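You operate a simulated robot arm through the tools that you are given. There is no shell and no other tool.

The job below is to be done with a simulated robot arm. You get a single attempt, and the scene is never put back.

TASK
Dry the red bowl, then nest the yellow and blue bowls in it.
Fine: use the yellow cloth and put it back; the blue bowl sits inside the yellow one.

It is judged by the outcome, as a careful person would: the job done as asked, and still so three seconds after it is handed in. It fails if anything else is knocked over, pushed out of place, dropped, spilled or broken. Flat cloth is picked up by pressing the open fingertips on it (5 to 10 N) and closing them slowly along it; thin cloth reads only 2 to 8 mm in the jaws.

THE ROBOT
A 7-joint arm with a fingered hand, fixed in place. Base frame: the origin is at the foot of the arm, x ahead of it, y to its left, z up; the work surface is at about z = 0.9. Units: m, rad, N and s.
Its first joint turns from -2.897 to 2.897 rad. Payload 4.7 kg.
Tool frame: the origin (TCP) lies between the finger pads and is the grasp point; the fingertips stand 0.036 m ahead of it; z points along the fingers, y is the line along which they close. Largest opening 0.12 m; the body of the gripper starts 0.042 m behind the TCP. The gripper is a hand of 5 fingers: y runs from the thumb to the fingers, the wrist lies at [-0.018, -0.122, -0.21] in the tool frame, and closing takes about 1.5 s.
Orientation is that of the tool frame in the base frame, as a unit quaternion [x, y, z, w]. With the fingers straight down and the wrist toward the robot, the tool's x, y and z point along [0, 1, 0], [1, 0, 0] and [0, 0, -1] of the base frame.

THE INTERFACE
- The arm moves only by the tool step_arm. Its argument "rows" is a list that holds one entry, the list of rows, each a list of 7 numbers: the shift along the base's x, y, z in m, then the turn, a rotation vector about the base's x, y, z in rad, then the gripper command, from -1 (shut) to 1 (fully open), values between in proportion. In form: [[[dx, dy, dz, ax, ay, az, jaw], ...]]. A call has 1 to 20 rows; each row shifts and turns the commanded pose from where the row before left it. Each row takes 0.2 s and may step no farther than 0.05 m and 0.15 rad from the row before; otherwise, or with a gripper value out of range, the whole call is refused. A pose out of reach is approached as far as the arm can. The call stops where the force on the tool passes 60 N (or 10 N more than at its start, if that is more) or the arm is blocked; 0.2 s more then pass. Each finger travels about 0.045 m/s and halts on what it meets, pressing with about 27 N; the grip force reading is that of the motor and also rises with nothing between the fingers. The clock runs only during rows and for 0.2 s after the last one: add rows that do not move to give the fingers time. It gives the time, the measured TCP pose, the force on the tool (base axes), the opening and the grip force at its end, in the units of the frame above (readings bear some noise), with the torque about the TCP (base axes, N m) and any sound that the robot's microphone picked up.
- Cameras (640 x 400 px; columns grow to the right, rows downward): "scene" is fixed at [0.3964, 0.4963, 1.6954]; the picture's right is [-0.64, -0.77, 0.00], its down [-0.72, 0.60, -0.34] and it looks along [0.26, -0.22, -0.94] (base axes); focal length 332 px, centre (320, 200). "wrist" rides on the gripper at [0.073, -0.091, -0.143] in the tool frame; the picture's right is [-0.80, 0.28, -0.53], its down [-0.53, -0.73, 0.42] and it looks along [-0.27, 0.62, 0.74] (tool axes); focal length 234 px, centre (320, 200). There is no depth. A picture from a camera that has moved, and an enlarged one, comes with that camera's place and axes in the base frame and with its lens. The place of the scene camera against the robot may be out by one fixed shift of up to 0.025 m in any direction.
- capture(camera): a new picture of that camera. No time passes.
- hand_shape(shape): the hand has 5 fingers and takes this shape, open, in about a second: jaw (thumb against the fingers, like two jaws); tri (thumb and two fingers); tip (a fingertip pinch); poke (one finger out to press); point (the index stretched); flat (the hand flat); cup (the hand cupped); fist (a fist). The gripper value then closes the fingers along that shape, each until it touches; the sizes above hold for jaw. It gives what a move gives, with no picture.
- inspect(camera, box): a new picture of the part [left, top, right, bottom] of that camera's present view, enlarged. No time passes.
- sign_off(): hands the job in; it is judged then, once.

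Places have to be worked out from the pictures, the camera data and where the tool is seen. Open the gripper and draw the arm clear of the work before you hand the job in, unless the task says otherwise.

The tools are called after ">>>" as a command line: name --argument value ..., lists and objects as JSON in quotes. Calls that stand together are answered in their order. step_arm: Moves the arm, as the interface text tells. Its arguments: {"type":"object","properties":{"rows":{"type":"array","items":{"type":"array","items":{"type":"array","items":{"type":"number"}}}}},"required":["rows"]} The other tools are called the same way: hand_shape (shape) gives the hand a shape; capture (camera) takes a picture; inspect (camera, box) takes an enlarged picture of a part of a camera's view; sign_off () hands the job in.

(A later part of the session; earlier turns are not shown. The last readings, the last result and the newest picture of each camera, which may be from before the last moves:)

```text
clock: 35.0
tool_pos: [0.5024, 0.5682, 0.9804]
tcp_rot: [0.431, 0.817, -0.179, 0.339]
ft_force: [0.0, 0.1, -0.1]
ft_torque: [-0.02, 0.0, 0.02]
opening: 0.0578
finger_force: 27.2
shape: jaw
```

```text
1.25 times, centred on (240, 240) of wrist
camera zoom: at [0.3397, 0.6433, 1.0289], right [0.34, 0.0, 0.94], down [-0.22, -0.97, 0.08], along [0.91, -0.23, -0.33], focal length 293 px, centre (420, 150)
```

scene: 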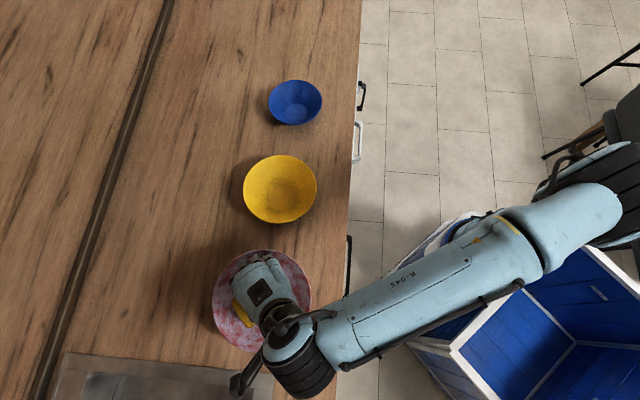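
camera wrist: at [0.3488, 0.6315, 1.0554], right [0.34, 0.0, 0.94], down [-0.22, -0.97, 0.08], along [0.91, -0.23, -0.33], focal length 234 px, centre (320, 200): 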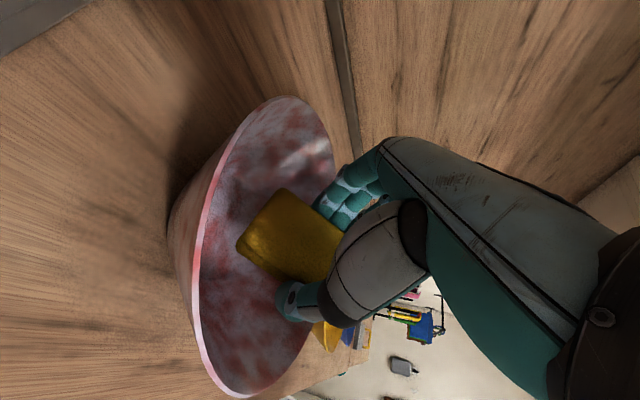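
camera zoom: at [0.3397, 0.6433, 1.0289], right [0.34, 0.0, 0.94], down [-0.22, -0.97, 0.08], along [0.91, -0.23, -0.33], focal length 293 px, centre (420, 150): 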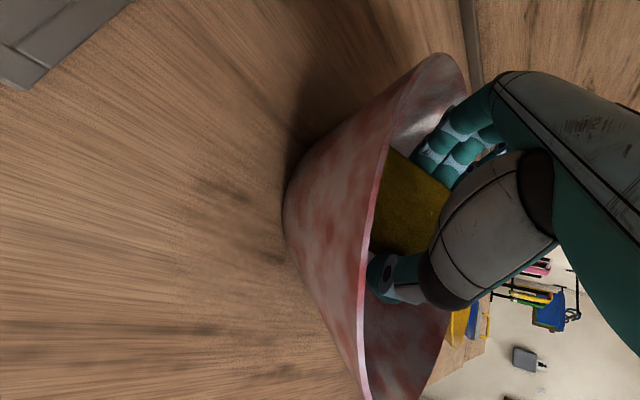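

The bowl shifted only about 3 mm. I'll press a millimetre lower and do a few strokes across the bottom before lifting to see the effect.

>>> step_arm --rows '[[[0, 0, -0.001, 0, 0, 0, -0.5], [0.0028, -0.0041, 0, 0, 0, 0, -0.5], [0.0028, -0.0041, 0, 0, 0, 0, -0.5], [0.0028, -0.0041, 0, 0, 0, 0, -0.5], [0.0028, -0.0041, 0, 0, 0, 0, -0.5], [0.0028, -0.0041, 0, 0, 0, 0, -0.5], [-0.0028, 0.0041, 0, 0, 0, 0, -0.5], [-0.0028, 0.0041, 0, 0, 0, 0, -0.5], [-0.0028, 0.0041, 0, 0, 0, 0, -0.5], [-0.0028, 0.0041, 0, 0, 0, 0, -0.5], [-0.0028, 0.0041, 0, 0, 0, 0, -0.5]]]'

```text
clock: 37.4
tool_pos: [0.5021, 0.5675, 0.9781]
tcp_rot: [0.431, 0.817, -0.178, 0.338]
ft_force: [0.6, -1.0, 0.3]
ft_torque: [-0.09, 0.03, 0.04]
opening: 0.0581
finger_force: 27.6
shape: jaw
```

>>> step_arm --rows '[[[0, 0, -0.0015, 0, 0, 0, -0.5], [0.0028, -0.0041, 0, 0, 0, 0, -0.5], [0.0028, -0.0041, 0, 0, 0, 0, -0.5]]]'

```text
clock: 38.2
tool_pos: [0.5073, 0.5605, 0.9774]
tcp_rot: [0.431, 0.817, -0.178, 0.339]
ft_force: [-1.0, 1.1, 2.8]
ft_torque: [0.05, 0.13, -0.1]
opening: 0.0579
finger_force: 26.6
shape: jaw
```

>>> step_arm --rows '[[[0.0028, -0.0041, -0.0005, 0, 0, 0, -0.5], [0.0028, -0.0041, 0, 0, 0, 0, -0.5], [0.0028, -0.0041, 0, 0, 0, 0, -0.5], [-0.0028, 0.0041, 0, 0, 0, 0, -0.5], [-0.0028, 0.0041, 0, 0, 0, 0, -0.5], [-0.0028, 0.0041, 0, 0, 0, 0, -0.5], [-0.0028, 0.0041, 0, 0, 0, 0, -0.5], [-0.0028, 0.0041, 0, 0, 0, 0, -0.5], [-0.0028, 0.0041, 0, 0, 0, 0, -0.5]]]'

>>> inspect --camera "scene" --box '[180, 235, 350, 365]'

```text
clock: 40.2
tool_pos: [0.4991, 0.5716, 0.9761]
tcp_rot: [0.431, 0.817, -0.178, 0.338]
ft_force: [0.9, -0.2, 2.1]
ft_torque: [-0.08, 0.03, 0.04]
opening: 0.0578
finger_force: 27.0
shape: jaw
```

```text
3.08 times, centred on (265, 300) of scene
camera zoom: at [0.3964, 0.4963, 1.6954], right [-0.64, -0.77, 0.0], down [-0.72, 0.6, -0.34], along [0.26, -0.22, -0.94], focal length 1020 px, centre (489, -108)
```

zoom: 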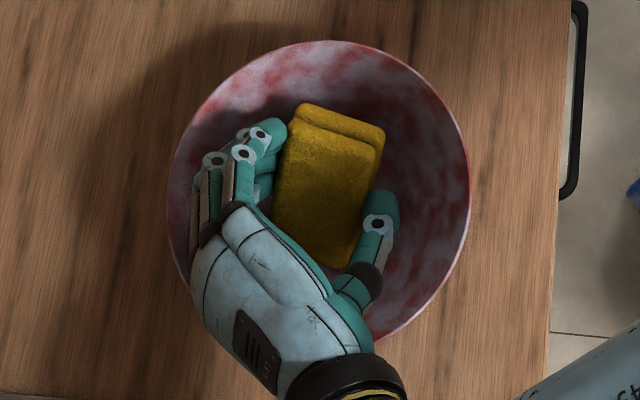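

I've done a few strokes at about 2–3 N. I'll lift clear and compare the bowl's inside.

>>> step_arm --rows '[[[0, 0, 0.03, 0, 0, 0, -0.5], [0, 0, 0.05, 0, 0, 0, -0.5], [0, 0, 0.05, 0, 0, 0, -0.5], [-0.01, -0.035, 0.03, 0, 0, 0, -0.5], [-0.01, -0.045, 0.02, 0, 0, 0, -0.5], [-0.01, -0.045, 0.02, 0, 0, 0, -0.5], [-0.01, -0.045, 0.02, 0, 0, 0, -0.5], [0, 0, 0, 0, 0, 0, -0.5]]]'

>>> inspect --camera "scene" --box '[205, 245, 315, 355]'

>>> capture --camera "wrist"

```text
refused: row 5 steps farther than a row can; nothing moved
```

```text
3.64 times, centred on (260, 300) of scene
camera zoom: at [0.3964, 0.4963, 1.6954], right [-0.64, -0.77, 0.0], down [-0.72, 0.6, -0.34], along [0.26, -0.22, -0.94], focal length 1206 px, centre (538, -164)
```

zoom: 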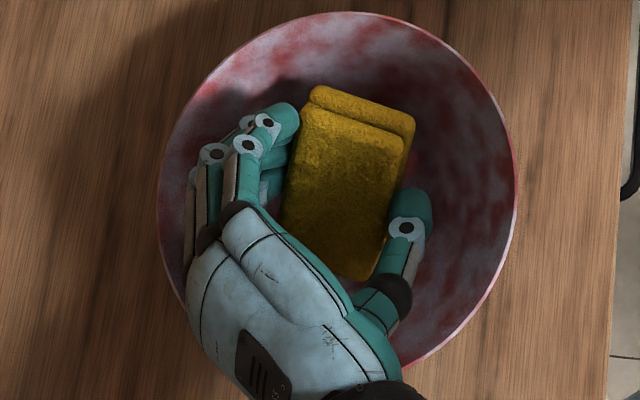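

```text
taken
camera wrist: at [0.3374, 0.6476, 1.0253], right [0.34, 0.0, 0.94], down [-0.22, -0.97, 0.08], along [0.91, -0.23, -0.33], focal length 234 px, centre (320, 200)
```

wrist: 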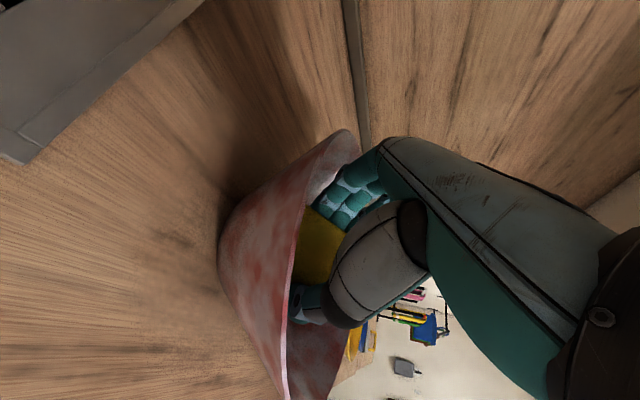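

That move was refused because one row was too long. I'll repeat it with shorter rows.

>>> step_arm --rows '[[[0, 0, 0.03, 0, 0, 0, -0.5], [0, 0, 0.045, 0, 0, 0, -0.5], [0, 0, 0.045, 0, 0, 0, -0.5], [-0.01, -0.035, 0.03, 0, 0, 0, -0.5], [-0.01, -0.04, 0.02, 0, 0, 0, -0.5], [-0.01, -0.04, 0.02, 0, 0, 0, -0.5], [-0.01, -0.04, 0.02, 0, 0, 0, -0.5], [0, 0, 0, 0, 0, 0, -0.5]]]'

>>> inspect --camera "scene" --box '[205, 245, 315, 355]'

>>> capture --camera "wrist"

```text
clock: 42.0
tool_pos: [0.4594, 0.4172, 1.1864]
tcp_rot: [0.431, 0.817, -0.178, 0.339]
ft_force: [-0.2, 0.8, -1.0]
ft_torque: [-0.05, -0.01, 0.04]
opening: 0.058
finger_force: 26.9
shape: jaw
```

```text
3.64 times, centred on (260, 300) of scene
camera zoom: at [0.3964, 0.4963, 1.6954], right [-0.64, -0.77, 0.0], down [-0.72, 0.6, -0.34], along [0.26, -0.22, -0.94], focal length 1206 px, centre (538, -164)
```

zoom: 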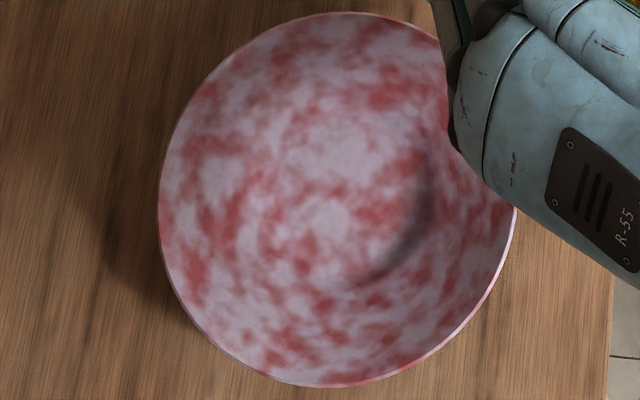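

```text
taken
camera wrist: at [0.2965, 0.4923, 1.2362], right [0.34, 0.0, 0.94], down [-0.22, -0.97, 0.08], along [0.91, -0.23, -0.33], focal length 234 px, centre (320, 200)
```

wrist: 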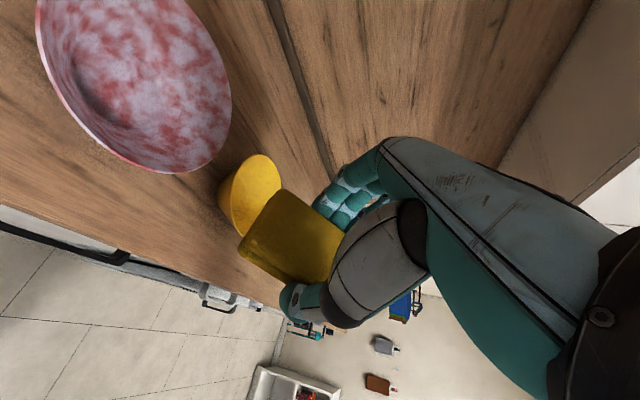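

The blotches may be slightly fainter overall, but it's hard to tell. I'll take a strongly enlarged reference patch of the bottom so I can compare after more wiping.

>>> inspect --camera "scene" --box '[240, 275, 290, 320]'

>>> inspect --camera "wrist" --box '[30, 0, 240, 180]'

```text
8.89 times, centred on (265, 298) of scene
camera zoom: at [0.3964, 0.4963, 1.6954], right [-0.64, -0.77, 0.0], down [-0.72, 0.6, -0.34], along [0.26, -0.22, -0.94], focal length 2948 px, centre (809, -667)
```

zoom: 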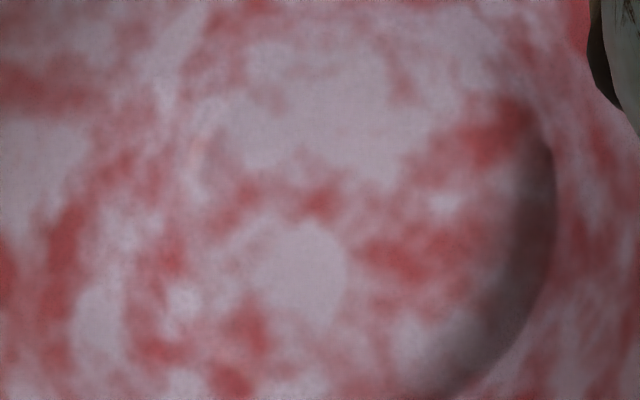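

```text
2.22 times, centred on (135, 90) of wrist
camera zoom: at [0.2965, 0.4923, 1.2362], right [0.34, 0.0, 0.94], down [-0.22, -0.97, 0.08], along [0.91, -0.23, -0.33], focal length 520 px, centre (731, 444)
```

zoom: 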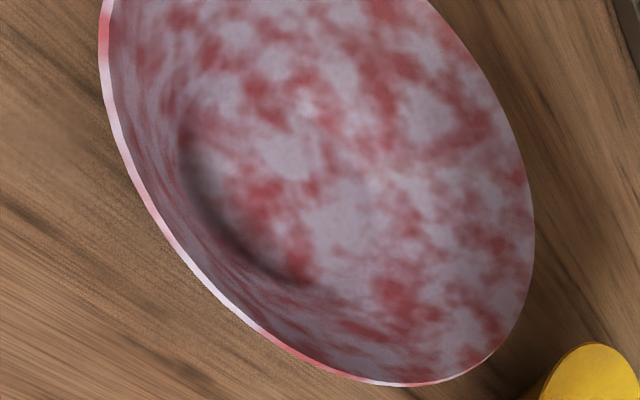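

The hand's shadow makes the comparison unreliable. I'll move the hand well away from the light and take the same zoom as at the start.

>>> step_arm --rows '[[[0.03, -0.04, 0, 0, 0, 0, -0.5], [0.03, -0.04, 0, 0, 0, 0, -0.5], [0.03, -0.04, 0, 0, 0, 0, -0.5], [0.03, -0.04, 0, 0, 0, 0, -0.5], [0.03, -0.04, 0, 0, 0, 0, -0.5], [0.03, -0.04, 0, 0, 0, 0, -0.5], [0.03, -0.04, 0, 0, 0, 0, -0.5], [0, 0, 0, 0, 0, 0, -0.5]]]'

>>> inspect --camera "scene" --box '[180, 235, 350, 365]'

>>> capture --camera "scene"

```text
clock: 43.8
tool_pos: [0.6697, 0.1366, 1.1873]
tcp_rot: [0.43, 0.817, -0.178, 0.339]
ft_force: [-0.1, 0.7, -0.1]
ft_torque: [0.0, -0.03, 0.02]
opening: 0.0579
finger_force: 27.4
shape: jaw
```

```text
3.08 times, centred on (265, 300) of scene
camera zoom: at [0.3964, 0.4963, 1.6954], right [-0.64, -0.77, 0.0], down [-0.72, 0.6, -0.34], along [0.26, -0.22, -0.94], focal length 1020 px, centre (489, -108)
```

zoom: 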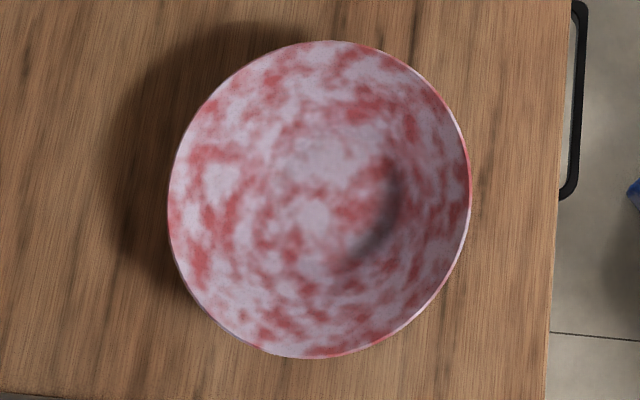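

```text
taken
```

scene: 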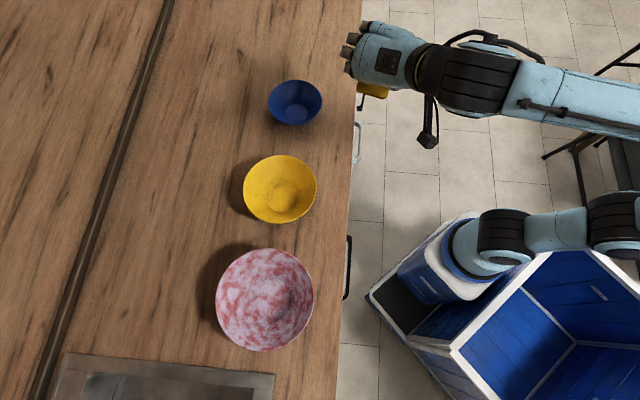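

Comparing with the start, little seems dried, and my flat attempt was probably fingers touching the wall. Tilted, the pad's end face lies flush with the wall. I'll go back above the bowl's far-left wall (centre now about 0.505, 0.558) and try a downward wall stroke.

>>> step_arm --rows '[[[-0.017, 0.0413, 0, 0, 0, 0, -0.5], [-0.017, 0.0413, 0, 0, 0, 0, -0.5], [-0.017, 0.0413, 0, 0, 0, 0, -0.5], [-0.017, 0.0413, 0, 0, 0, 0, -0.5], [-0.017, 0.0413, 0, 0, 0, 0, -0.5], [-0.017, 0.0413, 0, 0, 0, 0, -0.5], [-0.017, 0.0413, 0, 0, 0, 0, -0.5], [-0.017, 0.0413, 0, 0, 0, 0, -0.5], [-0.017, 0.0413, -0.01, 0, 0, 0, -0.5], [-0.017, 0.0413, -0.02, 0, 0, 0, -0.5], [-0.017, 0.0413, -0.02, 0, 0, 0, -0.5], [0, 0, -0.04, 0, 0, 0, -0.5], [0, 0, -0.04, 0, 0, 0, -0.5], [0, 0, -0.025, 0, 0, 0, -0.5], [0, 0, 0, 0, 0, 0, -0.5], [0, 0, 0, 0, 0, 0, -0.5]]]'

>>> capture --camera "wrist"

>>> inspect --camera "scene" --box '[180, 235, 350, 365]'

```text
clock: 47.2
tool_pos: [0.4826, 0.5926, 1.0311]
tcp_rot: [0.431, 0.817, -0.179, 0.339]
ft_force: [0.5, -1.4, -0.1]
ft_torque: [0.01, 0.02, -0.02]
opening: 0.0578
finger_force: 27.0
shape: jaw
```

```text
taken
camera wrist: at [0.3208, 0.6672, 1.0804], right [0.34, 0.0, 0.94], down [-0.22, -0.97, 0.08], along [0.91, -0.23, -0.33], focal length 234 px, centre (320, 200)
```

wrist: 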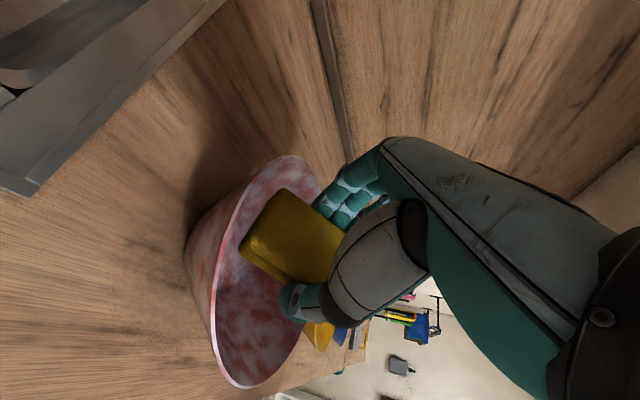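

```text
3.08 times, centred on (265, 300) of scene
camera zoom: at [0.3964, 0.4963, 1.6954], right [-0.64, -0.77, 0.0], down [-0.72, 0.6, -0.34], along [0.26, -0.22, -0.94], focal length 1020 px, centre (489, -108)
```

zoom: 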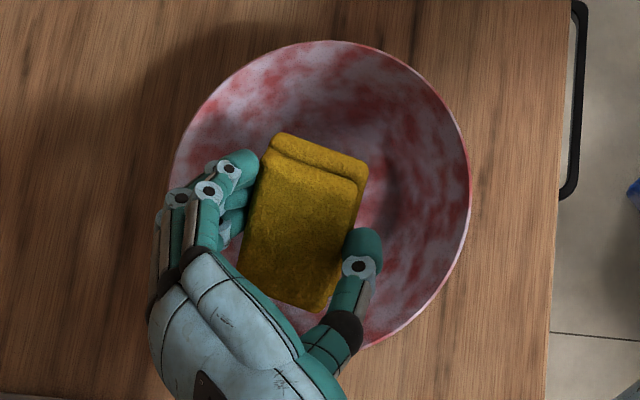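

The pad's end is inside the rim near the left wall. I'll ease it outward toward the wall until light contact.

>>> step_arm --rows '[[[-0.0028, 0.0041, 0, 0, 0, 0, -0.5], [-0.0028, 0.0041, 0, 0, 0, 0, -0.5], [-0.0028, 0.0041, 0, 0, 0, 0, -0.5], [-0.0028, 0.0041, 0, 0, 0, 0, -0.5], [0, 0, 0, 0, 0, 0, -0.5]]]'

```text
clock: 48.4
tool_pos: [0.4722, 0.6071, 1.0317]
tcp_rot: [0.431, 0.817, -0.179, 0.338]
ft_force: [2.2, -0.7, 0.8]
ft_torque: [-0.06, -0.07, 0.04]
opening: 0.0577
finger_force: 27.0
shape: jaw
```

>>> step_arm --rows '[[[-0.0011, 0.0017, 0, 0, 0, 0, -0.5], [0, 0, 0, 0, 0, 0, -0.5]]]'

>>> capture --camera "wrist"

>>> inspect --camera "scene" --box '[180, 235, 350, 365]'

```text
clock: 49.0
tool_pos: [0.4712, 0.6103, 1.0314]
tcp_rot: [0.431, 0.817, -0.178, 0.338]
ft_force: [1.9, -2.8, 0.4]
ft_torque: [-0.07, -0.01, 0.0]
opening: 0.0577
finger_force: 26.8
shape: jaw
```

```text
taken
camera wrist: at [0.3088, 0.6844, 1.0808], right [0.34, 0.0, 0.94], down [-0.22, -0.97, 0.08], along [0.91, -0.23, -0.33], focal length 234 px, centre (320, 200)
```

wrist: 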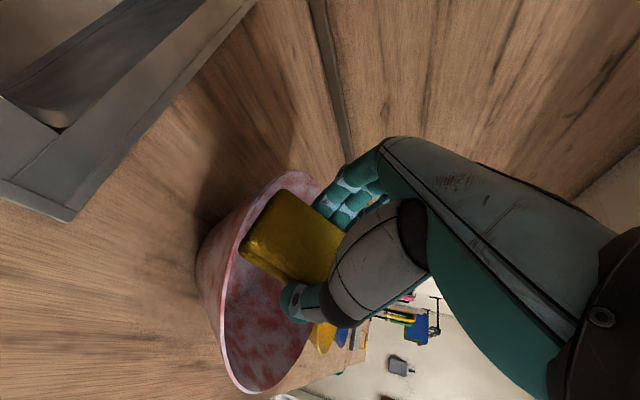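

```text
3.08 times, centred on (265, 300) of scene
camera zoom: at [0.3964, 0.4963, 1.6954], right [-0.64, -0.77, 0.0], down [-0.72, 0.6, -0.34], along [0.26, -0.22, -0.94], focal length 1020 px, centre (489, -108)
```

zoom: 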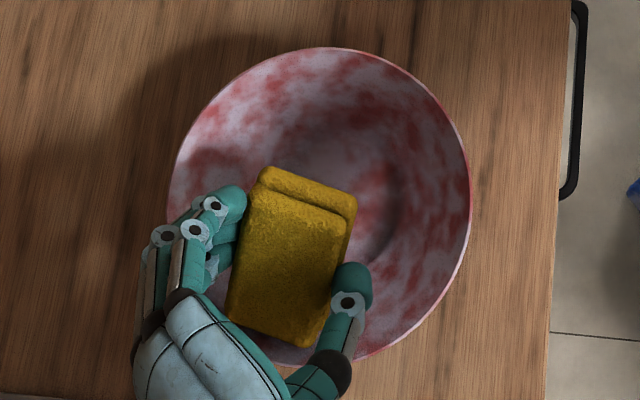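

Contact at about 3 N, and the bowl slid some 5 mm outward. I'll look closely at what is actually touching the wall: pad or fingers.

>>> inspect --camera "wrist" --box '[190, 150, 350, 330]'

>>> inspect --camera "scene" --box '[215, 280, 315, 360]'

```text
2.22 times, centred on (270, 240) of wrist
camera zoom: at [0.3088, 0.6844, 1.0808], right [0.34, 0.0, 0.94], down [-0.22, -0.97, 0.08], along [0.91, -0.23, -0.33], focal length 520 px, centre (431, 111)
```

zoom: 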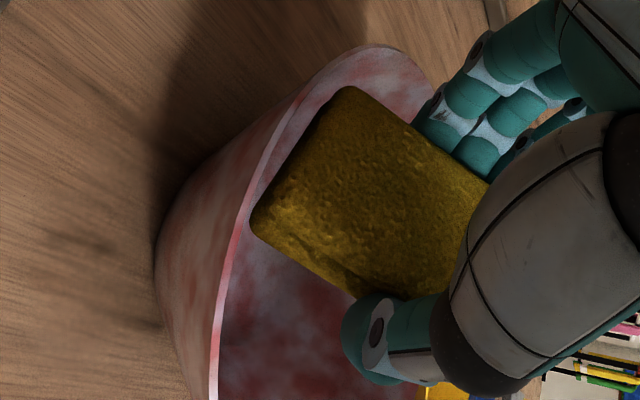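

```text
5.00 times, centred on (265, 320) of scene
camera zoom: at [0.3964, 0.4963, 1.6954], right [-0.64, -0.77, 0.0], down [-0.72, 0.6, -0.34], along [0.26, -0.22, -0.94], focal length 1658 px, centre (595, -400)
```

zoom: 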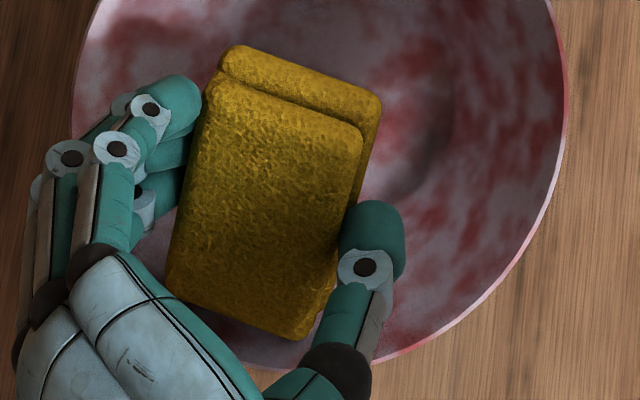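

The rim turns out higher than I assumed (about z 0.987, radius 0.097), so the wall is steeper. It is the pad's end that touches. I'll stroke down along the wall slope (about 55°) to the bottom and watch the forces.

>>> step_arm --rows '[[[0.002, -0.0029, -0.005, 0, 0, 0, -0.5], [0.002, -0.0029, -0.005, 0, 0, 0, -0.5], [0.002, -0.0029, -0.005, 0, 0, 0, -0.5], [0, 0, 0, 0, 0, 0, -0.5]]]'

```text
clock: 50.0
tool_pos: [0.4761, 0.6001, 1.0158]
tcp_rot: [0.431, 0.817, -0.179, 0.338]
ft_force: [0.8, -2.1, 2.0]
ft_torque: [0.02, 0.02, 0.0]
opening: 0.0579
finger_force: 27.3
shape: jaw
```

Good wall contact at about 3 N (2.2 N sideways, 2 N up). Continuing the stroke to the bottom.

>>> step_arm --rows '[[[0.002, -0.0029, -0.005, 0, 0, 0, -0.5], [0.002, -0.0029, -0.005, 0, 0, 0, -0.5], [0.002, -0.0029, -0.005, 0, 0, 0, -0.5], [0, 0, 0, 0, 0, 0, -0.5]]]'

```text
clock: 51.0
tool_pos: [0.4811, 0.5919, 1.0005]
tcp_rot: [0.431, 0.817, -0.179, 0.339]
ft_force: [-1.2, -2.2, 3.2]
ft_torque: [0.03, -0.05, -0.05]
opening: 0.0577
finger_force: 27.2
shape: jaw
```

>>> step_arm --rows '[[[0.002, -0.0029, -0.005, 0, 0, 0, -0.5], [0.002, -0.0029, -0.005, 0, 0, 0, -0.5], [0.0022, -0.0032, -0.004, 0, 0, 0, -0.5], [0, 0, 0, 0, 0, 0, -0.5]]]'

>>> inspect --camera "scene" --box '[180, 235, 350, 365]'

```text
clock: 52.0
tool_pos: [0.4882, 0.5824, 0.9869]
tcp_rot: [0.431, 0.817, -0.178, 0.338]
ft_force: [0.8, -1.9, 1.7]
ft_torque: [0.05, -0.04, -0.01]
opening: 0.058
finger_force: 26.3
shape: jaw
```

```text
3.08 times, centred on (265, 300) of scene
camera zoom: at [0.3964, 0.4963, 1.6954], right [-0.64, -0.77, 0.0], down [-0.72, 0.6, -0.34], along [0.26, -0.22, -0.94], focal length 1020 px, centre (489, -108)
```

zoom: 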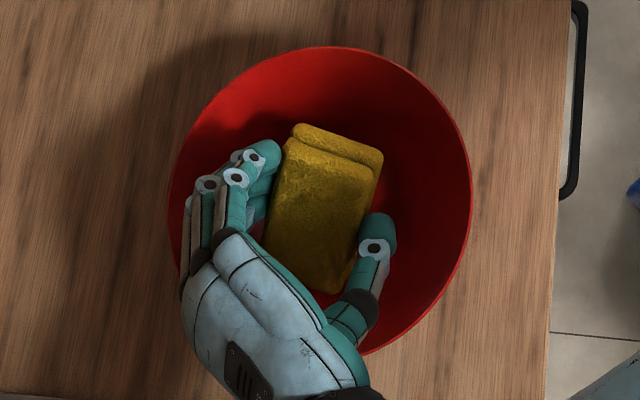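

The bowl has turned clean, uniform red, so it is dry. I'll lift the pad out, moving inward and up, and confirm.

>>> step_arm --rows '[[[0.003, -0.004, 0.01, 0, 0, 0, -0.5], [0.003, -0.004, 0.02, 0, 0, 0, -0.5], [0, 0, 0.04, 0, 0, 0, -0.5], [0, 0, 0.045, 0, 0, 0, -0.5], [0, 0, 0.045, 0, 0, 0, -0.5], [0.01, -0.03, 0.03, 0.108, 0.074, 0, -0.5], [0.02, -0.035, 0.01, 0.108, 0.074, 0, -0.5], [0.025, -0.04, 0, 0.108, 0.074, 0, -0.5], [0.025, -0.04, 0, 0.108, 0.074, 0, -0.5], [0.025, -0.04, 0, 0.108, 0.074, 0, -0.5], [0.025, -0.04, 0, 0.108, 0.074, 0, -0.5], [0, 0, 0, 0, 0, 0, -0.5]]]'

>>> capture --camera "scene"

>>> inspect --camera "scene" --box '[180, 235, 350, 365]'

>>> capture --camera "wrist"

```text
clock: 54.6
tool_pos: [0.6211, 0.349, 1.1876]
tcp_rot: [0.467, 0.884, 0.0, -0.001]
ft_force: [-0.4, -0.1, -0.8]
ft_torque: [-0.03, 0.01, 0.01]
opening: 0.0575
finger_force: 26.7
shape: jaw
```

```text
taken
```

scene: 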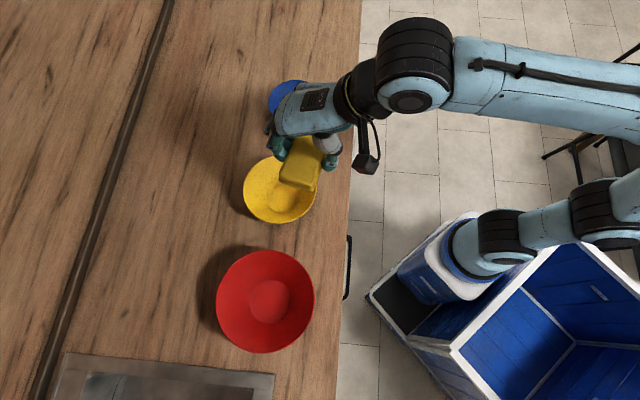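

```text
3.08 times, centred on (265, 300) of scene
camera zoom: at [0.3964, 0.4963, 1.6954], right [-0.64, -0.77, 0.0], down [-0.72, 0.6, -0.34], along [0.26, -0.22, -0.94], focal length 1020 px, centre (489, -108)
```

zoom: 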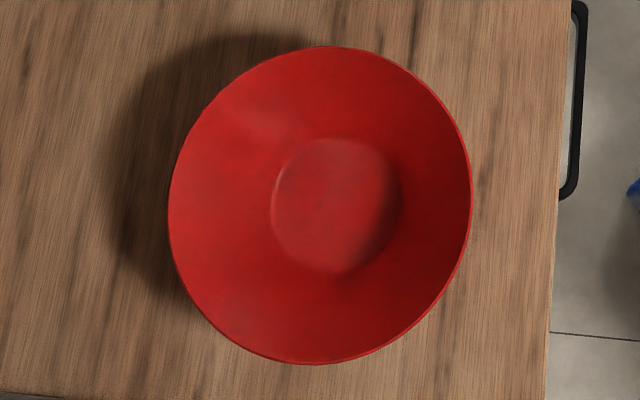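

```text
taken
camera wrist: at [0.5044, 0.358, 1.3295], right [0.69, -0.51, 0.52], down [-0.3, -0.85, -0.43], along [0.66, 0.13, -0.74], focal length 234 px, centre (320, 200)
```

wrist: 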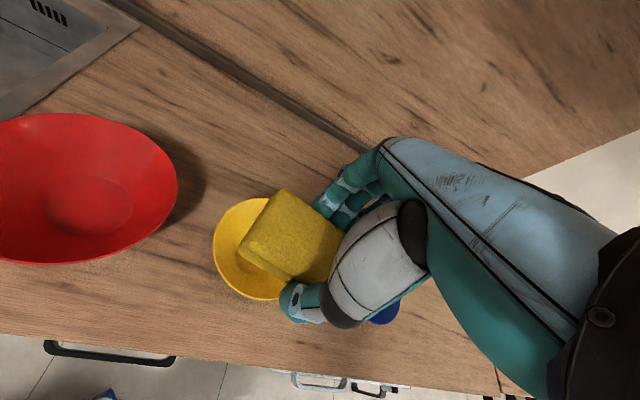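

The red bowl is uniformly dry. Now the cloth goes back: I'll carry it high to above its original spot (0.965, 0.0365), restoring the original yaw.

>>> step_arm --rows '[[[0.0287, -0.026, 0, 0, 0, -0.1113, -0.5], [0.0287, -0.026, 0, 0, 0, -0.1113, -0.5], [0.0287, -0.026, 0, 0, 0, -0.1113, -0.5], [0.0287, -0.026, 0, 0, 0, -0.1113, -0.5], [0.0287, -0.026, 0, 0, 0, -0.1113, -0.5], [0.0287, -0.026, 0, 0, 0, -0.1113, -0.5], [0.0287, -0.026, 0, 0, 0, -0.1113, -0.5], [0.0287, -0.026, 0, 0, 0, -0.1113, -0.5], [0.0287, -0.026, 0, 0, 0, -0.1113, -0.5], [0.0287, -0.026, 0, 0, 0, -0.1113, -0.5], [0.0287, -0.026, 0, 0, 0, -0.1113, -0.5], [0.0287, -0.026, 0, 0, 0, -0.1113, -0.5], [0, 0, -0.04, 0, 0, 0, -0.5], [0, 0, -0.04, 0, 0, 0, -0.5], [0, 0, -0.04, 0, 0, 0, -0.5], [0, 0, 0, 0, 0, 0, -0.5], [0, 0, 0, 0, 0, 0, -0.5]]]'

>>> capture --camera "wrist"

>>> inspect --camera "scene" --box '[240, 0, 400, 100]'

```text
clock: 58.2
tool_pos: [0.9669, 0.0392, 1.0677]
tcp_rot: [0.914, 0.405, -0.001, 0.0]
ft_force: [-0.1, -0.1, -0.6]
ft_torque: [0.01, 0.05, 0.0]
opening: 0.0575
finger_force: 26.8
shape: jaw
```

```text
taken
camera wrist: at [0.9485, 0.1551, 1.2109], right [-0.33, -0.78, 0.53], down [-0.9, 0.1, -0.42], along [0.28, -0.61, -0.74], focal length 234 px, centre (320, 200)
```

wrist: 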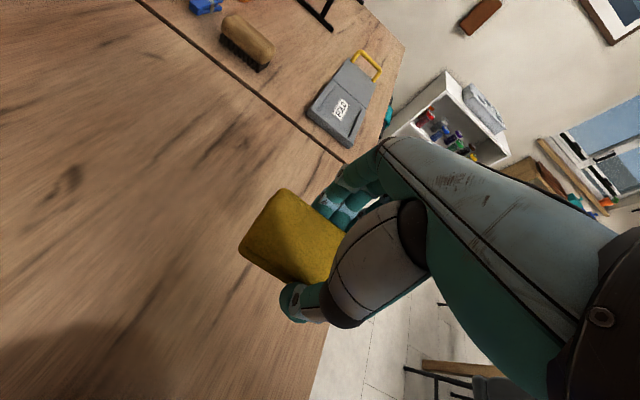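

```text
4.00 times, centred on (320, 50) of scene
camera zoom: at [0.3964, 0.4963, 1.6954], right [-0.64, -0.77, 0.0], down [-0.72, 0.6, -0.34], along [0.26, -0.22, -0.94], focal length 1326 px, centre (320, 800)
```

zoom: 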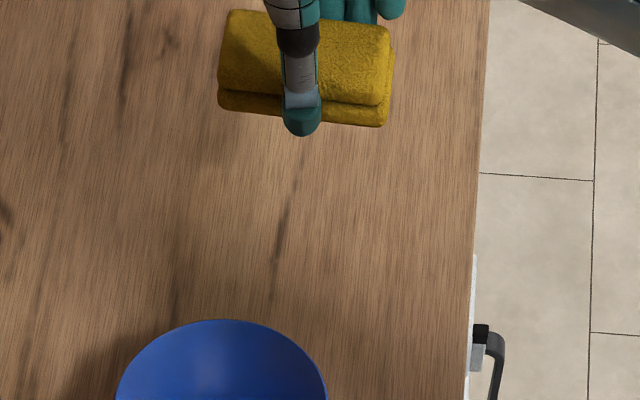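

I'm over the original spot with the pad level. Small xy correction, then down toward the table.

>>> step_arm --rows '[[[-0.002, -0.0025, -0.03, 0, 0, 0, -0.5], [0, 0, -0.03, 0, 0, 0, -0.5], [0, 0, -0.03, 0, 0, 0, -0.5], [0, 0, -0.02, 0, 0, 0, -0.5], [0, 0, -0.005, 0, 0, 0, -0.5], [0, 0, -0.004, 0, 0, 0, -0.5], [0, 0, 0, 0, 0, 0, -0.5]]]'

```text
clock: 59.8
tool_pos: [0.9652, 0.0344, 0.949]
tcp_rot: [0.914, 0.406, 0.001, 0.0]
ft_force: [0.2, 0.4, -0.3]
ft_torque: [0.0, -0.02, 0.0]
opening: 0.0574
finger_force: 27.4
shape: jaw
```

>>> step_arm --rows '[[[0, 0.002, -0.002, 0, 0, 0, -0.5], [0, 0, -0.002, 0, 0, 0, -0.5], [0, 0, -0.001, 0, 0, 0, -0.5], [0, 0, 0, 0, 0, 0, -0.5]]]'

```text
clock: 60.8
tool_pos: [0.9664, 0.0374, 0.943]
tcp_rot: [0.914, 0.406, 0.0, 0.0]
ft_force: [0.7, -0.5, 2.0]
ft_torque: [-0.13, 0.01, 0.01]
opening: 0.0575
finger_force: 26.8
shape: jaw
```

The pad is resting on the table (2 N). I'll open the fingers gradually to release it in place.

>>> step_arm --rows '[[[0, 0, 0, 0, 0, 0, -0.05], [0, 0, 0, 0, 0, 0, 0.05], [0, 0, 0, 0, 0, 0, 0.15], [0, 0, 0, 0, 0, 0, 0.3], [0, 0, 0, 0, 0, 0, 0.5], [0, 0, 0, 0, 0, 0, 0.75], [0, 0, 0, 0, 0, 0, 1], [0, 0, 0, 0, 0, 0, 1], [0, 0, 0, 0, 0, 0, 1]]]'

>>> inspect --camera "scene" --box '[240, 0, 400, 100]'

```text
clock: 62.8
tool_pos: [0.9658, 0.0374, 0.9425]
tcp_rot: [0.914, 0.407, 0.0, 0.0]
ft_force: [-0.8, -0.1, -0.4]
ft_torque: [0.0, 0.01, -0.02]
opening: 0.1198
finger_force: 0.2
shape: jaw
```

```text
4.00 times, centred on (320, 50) of scene
camera zoom: at [0.3964, 0.4963, 1.6954], right [-0.64, -0.77, 0.0], down [-0.72, 0.6, -0.34], along [0.26, -0.22, -0.94], focal length 1326 px, centre (320, 800)
```

zoom: 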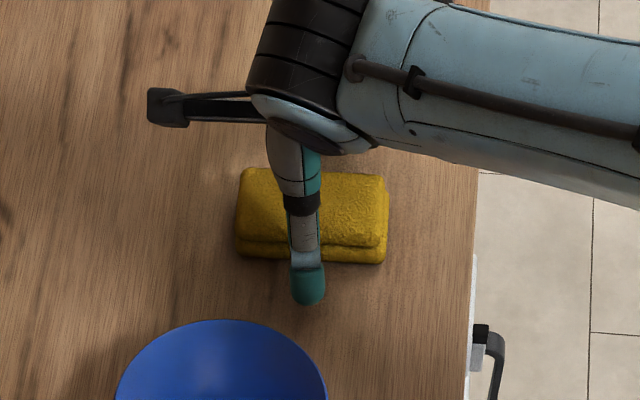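

The cloth is back exactly where it was. I'll lift straight up, then go to a viewpoint over the counter edge to measure the yellow bowl.

>>> step_arm --rows '[[[0, 0, 0.02, 0, 0, 0, 1], [0, 0, 0.04, 0, 0, 0, 1], [0, 0, 0.05, 0, 0, 0, 1], [0, 0, 0.05, 0, 0, 0, 1], [0, 0, 0.05, 0, 0, 0, 1], [-0.0386, 0.0203, 0.005, 0, 0, 0.0736, 1], [-0.0386, 0.0203, 0.005, 0, 0, 0.0736, 1], [-0.0386, 0.0203, 0.005, 0, 0, 0.0736, 1], [-0.0386, 0.0203, 0.005, 0, 0, 0.0736, 1], [-0.0386, 0.0203, 0.005, 0, 0, 0.0736, 1], [-0.0386, 0.0203, 0.005, 0, 0, 0.0736, 1], [-0.0386, 0.0203, 0.005, 0, 0, 0.0736, 1], [-0.0386, 0.0203, 0.005, 0, 0, 0.0736, 1], [-0.0386, 0.0203, 0.005, 0, 0, 0.0736, 1], [-0.0386, 0.0203, 0.005, 0, 0, 0.0736, 1], [0, 0, 0, 0, 0, 0, 1], [0, 0, 0, 0, 0, 0, 1]]]'

>>> capture --camera "wrist"

>>> capture --camera "scene"

```text
clock: 66.4
tool_pos: [0.5786, 0.2404, 1.2029]
tcp_rot: [0.707, 0.707, 0.0, 0.001]
ft_force: [-0.1, 0.9, 0.7]
ft_torque: [-0.01, -0.01, -0.01]
opening: 0.1199
finger_force: 0.1
shape: jaw
```

```text
taken
camera wrist: at [0.4876, 0.313, 1.3466], right [0.28, -0.8, 0.53], down [-0.73, -0.53, -0.42], along [0.62, -0.27, -0.74], focal length 234 px, centre (320, 200)
```

wrist: 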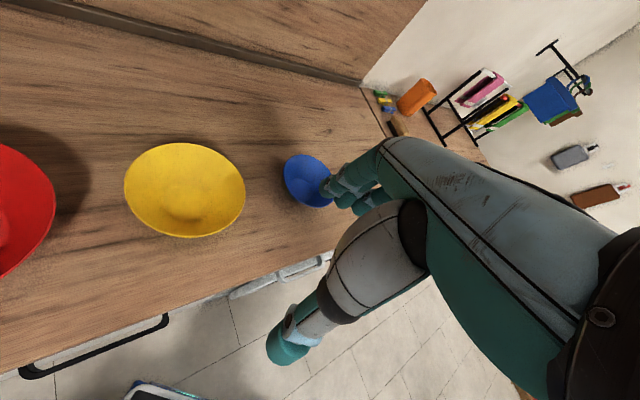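

```text
taken
```

scene: 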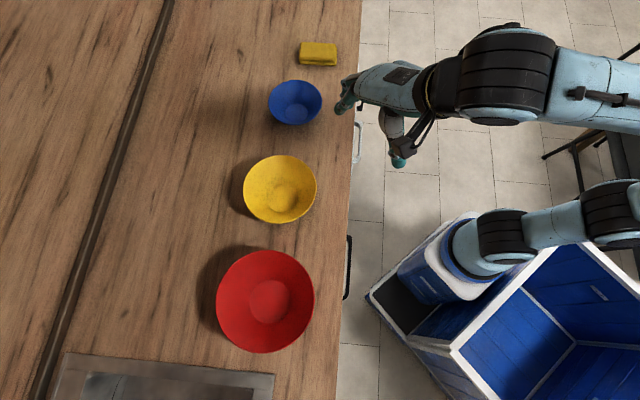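

The cloth lies in place and all bowls are visible. I'll enlarge the yellow and blue bowls in the wrist view for measurement.

>>> inspect --camera "wrist" --box '[110, 130, 260, 250]'

>>> inspect --camera "wrist" --box '[270, 140, 350, 220]'

>>> inspect --camera "scene" --box '[230, 70, 340, 235]'

```text
3.33 times, centred on (185, 190) of wrist
camera zoom: at [0.4876, 0.313, 1.3466], right [0.28, -0.8, 0.53], down [-0.73, -0.53, -0.42], along [0.62, -0.27, -0.74], focal length 781 px, centre (770, 233)
```

zoom: 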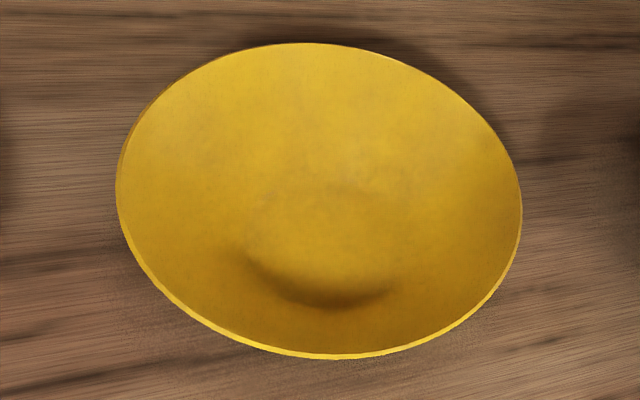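

```text
5.00 times, centred on (310, 180) of wrist
camera zoom: at [0.4876, 0.313, 1.3466], right [0.28, -0.8, 0.53], down [-0.73, -0.53, -0.42], along [0.62, -0.27, -0.74], focal length 1171 px, centre (370, 300)
```

zoom: 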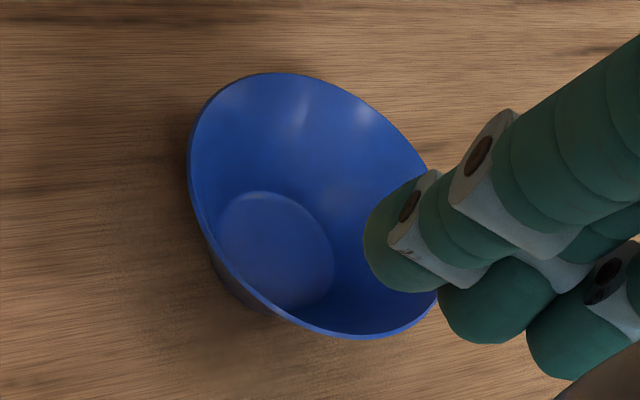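

```text
2.42 times, centred on (285, 152) of scene
camera zoom: at [0.3964, 0.4963, 1.6954], right [-0.64, -0.77, 0.0], down [-0.72, 0.6, -0.34], along [0.26, -0.22, -0.94], focal length 804 px, centre (405, 315)
```

zoom: 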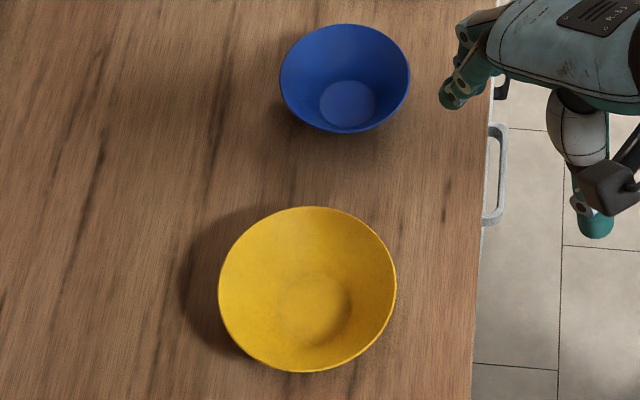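

The yellow rim fits a circle well. I'll drop the hand at the counter's edge (off the table) for a lower view to fix the rim height.

>>> step_arm --rows '[[[-0.007, 0, -0.04, 0, 0, 0, 1], [-0.007, 0, -0.04, 0, 0, 0, 1], [-0.007, 0, -0.04, 0, 0, 0, 1], [-0.007, 0, -0.033, 0, 0, 0, 1], [0, 0, 0, 0, 0, 0, 1], [0, 0, 0, 0, 0, 0, 1]]]'

>>> capture --camera "wrist"

>>> inspect --camera "wrist" --box '[140, 40, 300, 190]'

```text
clock: 67.8
tool_pos: [0.5518, 0.2427, 1.0501]
tcp_rot: [0.706, 0.708, 0.0, 0.0]
ft_force: [-0.4, 0.7, -0.9]
ft_torque: [-0.02, 0.0, -0.03]
opening: 0.1197
finger_force: 0.2
shape: jaw
```

```text
taken
camera wrist: at [0.46, 0.3149, 1.193], right [0.28, -0.8, 0.53], down [-0.73, -0.53, -0.42], along [0.62, -0.27, -0.74], focal length 234 px, centre (320, 200)
```

wrist: 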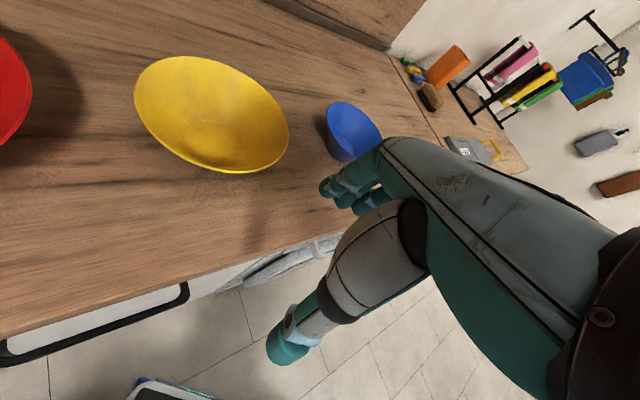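

```text
2.67 times, centred on (220, 115) of wrist
camera zoom: at [0.46, 0.3149, 1.193], right [0.28, -0.8, 0.53], down [-0.73, -0.53, -0.42], along [0.62, -0.27, -0.74], focal length 624 px, centre (587, 427)
```

zoom: 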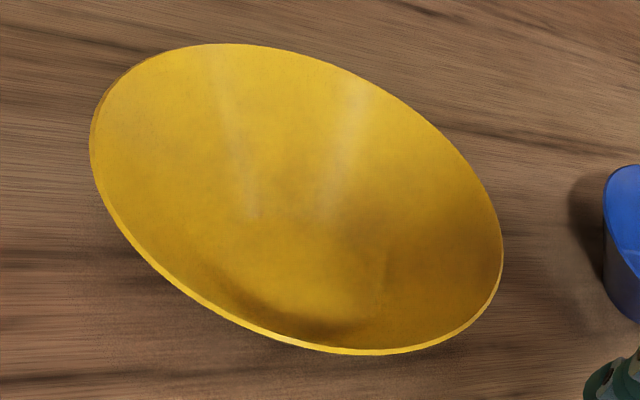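

The two views agree: yellow bowl centre (0.678, 0.3865), rim radius 0.084, rim z 0.971. I'll pinch its near rim with the thumb outside and fingers inside, the hand tilted about 33° to match the wall. First I move to a pre-grasp pose 6 cm back along the approach, jaws half open.

>>> step_arm --rows '[[[0, 0, 0.005, 0, 0, 0.15, 1], [0, 0, 0.005, 0, 0, 0.15, 0.7], [0, 0, 0, 0, 0, 0.15, 0.5], [0, 0, 0, 0, 0, 0.15, 0.3], [0.0058, 0.0184, 0, 0.082, -0.1196, 0, 0.2], [0.0058, 0.0184, 0, 0.082, -0.1196, 0, 0.1], [0.0058, 0.0184, 0, 0.082, -0.1196, 0, 0], [0.006, 0.0184, -0.01, 0.082, -0.1196, 0, 0], [0, 0, -0.0155, 0, 0, 0, 0], [0, 0, 0, 0, 0, 0, 0], [0, 0, 0, 0, 0, 0, 0]]]'

>>> capture --camera "wrist"

>>> capture --camera "scene"

```text
clock: 70.2
tool_pos: [0.5755, 0.3154, 1.035]
tcp_rot: [0.447, 0.847, 0.253, 0.133]
ft_force: [0.5, -0.3, 0.3]
ft_torque: [0.0, -0.01, -0.02]
opening: 0.0602
finger_force: 0.1
shape: jaw
```

```text
taken
camera wrist: at [0.4061, 0.2878, 1.1041], right [0.41, -0.69, 0.59], down [-0.01, -0.65, -0.76], along [0.91, 0.3, -0.28], focal length 234 px, centre (320, 200)
```

wrist: 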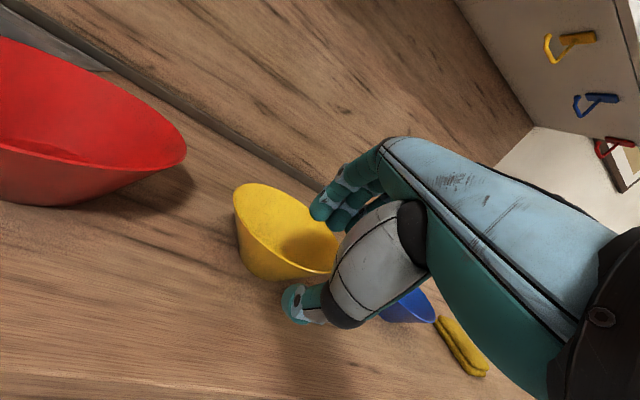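

```text
taken
```

scene: 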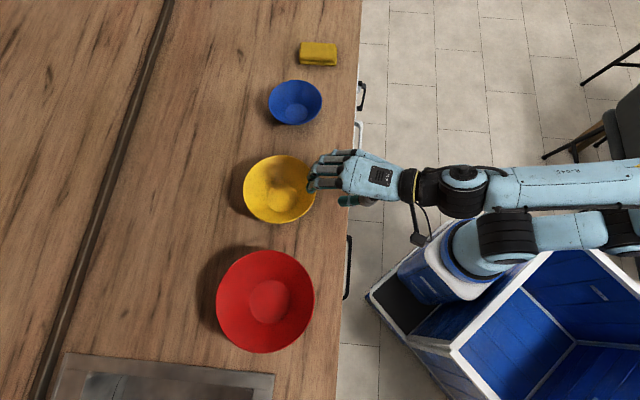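

The hand is lined up at the near rim. I'll zoom in to check the wall slope and how the fingers and thumb straddle the rim.

>>> inspect --camera "wrist" --box '[220, 170, 360, 340]'

>>> inspect --camera "scene" --box '[230, 130, 400, 240]'

>>> inspect --camera "wrist" --box '[0, 20, 200, 220]'

```text
2.35 times, centred on (290, 255) of wrist
camera zoom: at [0.4061, 0.2878, 1.1041], right [0.41, -0.69, 0.59], down [-0.01, -0.65, -0.76], along [0.91, 0.3, -0.28], focal length 551 px, centre (391, 71)
```

zoom: 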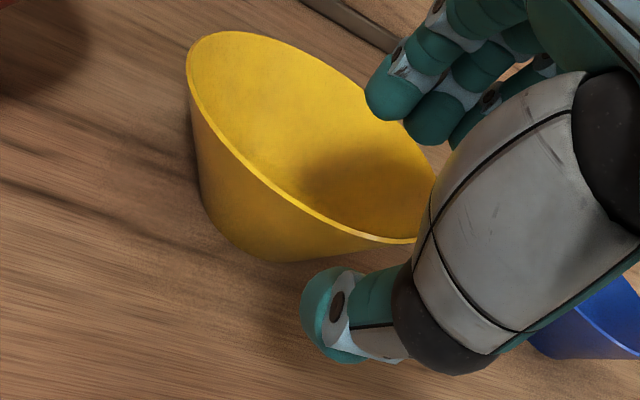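

```text
3.64 times, centred on (315, 185) of scene
camera zoom: at [0.3964, 0.4963, 1.6954], right [-0.64, -0.77, 0.0], down [-0.72, 0.6, -0.34], along [0.26, -0.22, -0.94], focal length 1206 px, centre (338, 254)
```

zoom: 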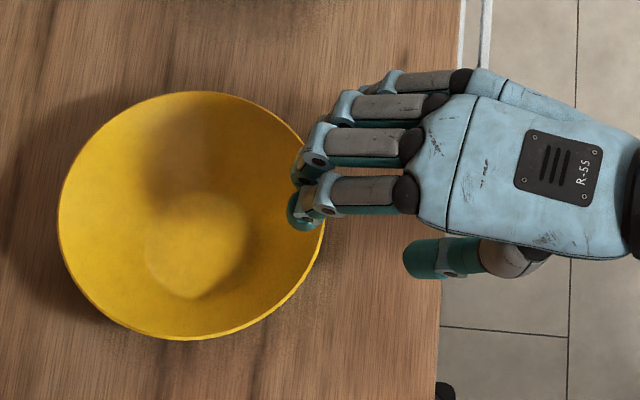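

```text
2.00 times, centred on (100, 120) of wrist
camera zoom: at [0.4061, 0.2878, 1.1041], right [0.41, -0.69, 0.59], down [-0.01, -0.65, -0.76], along [0.91, 0.3, -0.28], focal length 468 px, centre (760, 360)
```

zoom: 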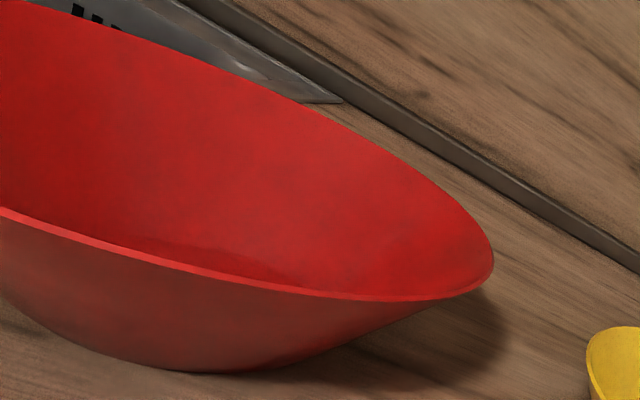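

The thumb opposes the index finger, with the other fingers stretching off to one side, so a thumb-plus-two-fingers shape may suit a rim pinch better. I'm well clear of the bowl, so I'll try the "tri" shape and look.

>>> hand_shape --shape "tri"

>>> capture --camera "wrist"

>>> inspect --camera "scene" --box '[230, 130, 400, 240]'

```text
clock: 71.1
tool_pos: [0.5749, 0.3144, 1.0348]
tcp_rot: [0.446, 0.848, 0.253, 0.134]
ft_force: [-0.1, 0.0, -0.1]
ft_torque: [0.05, -0.01, -0.01]
opening: 0.1196
finger_force: 0.2
shape: tri
```

```text
taken
camera wrist: at [0.4061, 0.2877, 1.104], right [0.41, -0.69, 0.59], down [-0.01, -0.65, -0.76], along [0.91, 0.3, -0.28], focal length 234 px, centre (320, 200)
```

wrist: 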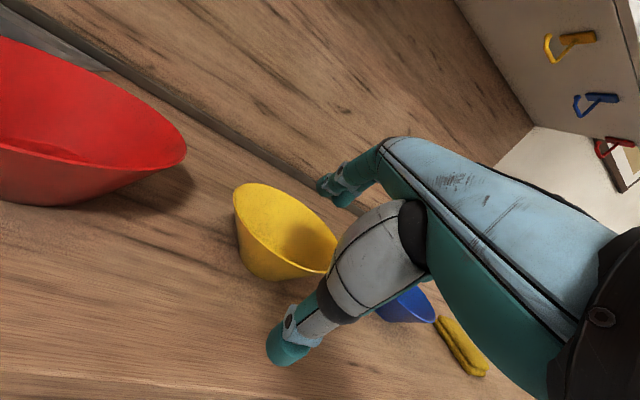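

```text
3.64 times, centred on (315, 185) of scene
camera zoom: at [0.3964, 0.4963, 1.6954], right [-0.64, -0.77, 0.0], down [-0.72, 0.6, -0.34], along [0.26, -0.22, -0.94], focal length 1206 px, centre (338, 254)
```

zoom: 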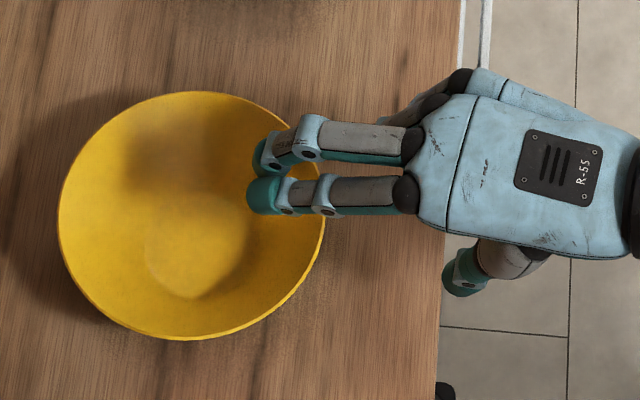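

"Tri" leaves just the index and middle fingers extended against the thumb, which suits a rim pinch. I'll narrow to about 6 cm and advance 4 cm along the wall direction, then check.

>>> step_arm --rows '[[[0, 0, 0, 0, 0, 0, 0.5], [0, 0, 0, 0, 0, 0, 0], [0.0045, 0.0031, -0.0084, 0, 0, 0, 0], [0.0045, 0.0031, -0.0084, 0, 0, 0, 0], [0.0045, 0.0031, -0.0084, 0, 0, 0, 0], [0.0045, 0.0031, -0.0084, 0, 0, 0, 0], [0, 0, 0, 0, 0, 0, 0]]]'

>>> inspect --camera "wrist" --box '[220, 150, 380, 340]'

>>> inspect --camera "scene" --box '[230, 130, 400, 240]'

```text
clock: 72.7
tool_pos: [0.5934, 0.3264, 1.0014]
tcp_rot: [0.448, 0.847, 0.252, 0.134]
ft_force: [-0.1, 0.8, 0.0]
ft_torque: [-0.03, 0.01, -0.01]
opening: 0.0604
finger_force: 0.1
shape: tri
```

```text
2.11 times, centred on (300, 245) of wrist
camera zoom: at [0.4247, 0.2996, 1.0706], right [0.41, -0.69, 0.59], down [-0.01, -0.65, -0.76], along [0.91, 0.3, -0.28], focal length 493 px, centre (362, 105)
```

zoom: 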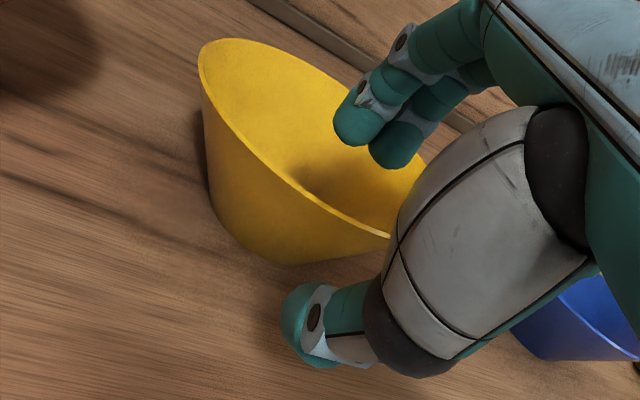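

```text
3.64 times, centred on (315, 185) of scene
camera zoom: at [0.3964, 0.4963, 1.6954], right [-0.64, -0.77, 0.0], down [-0.72, 0.6, -0.34], along [0.26, -0.22, -0.94], focal length 1206 px, centre (338, 254)
```

zoom: 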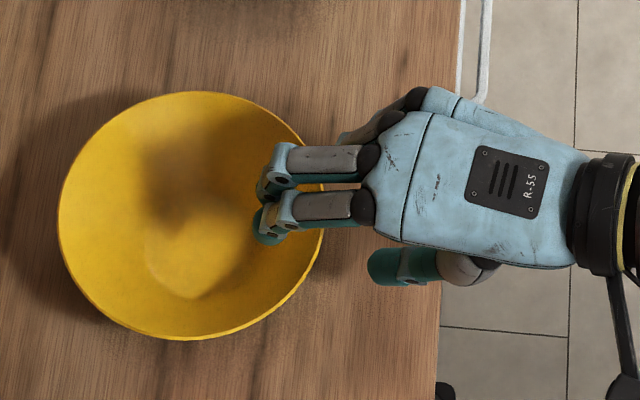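

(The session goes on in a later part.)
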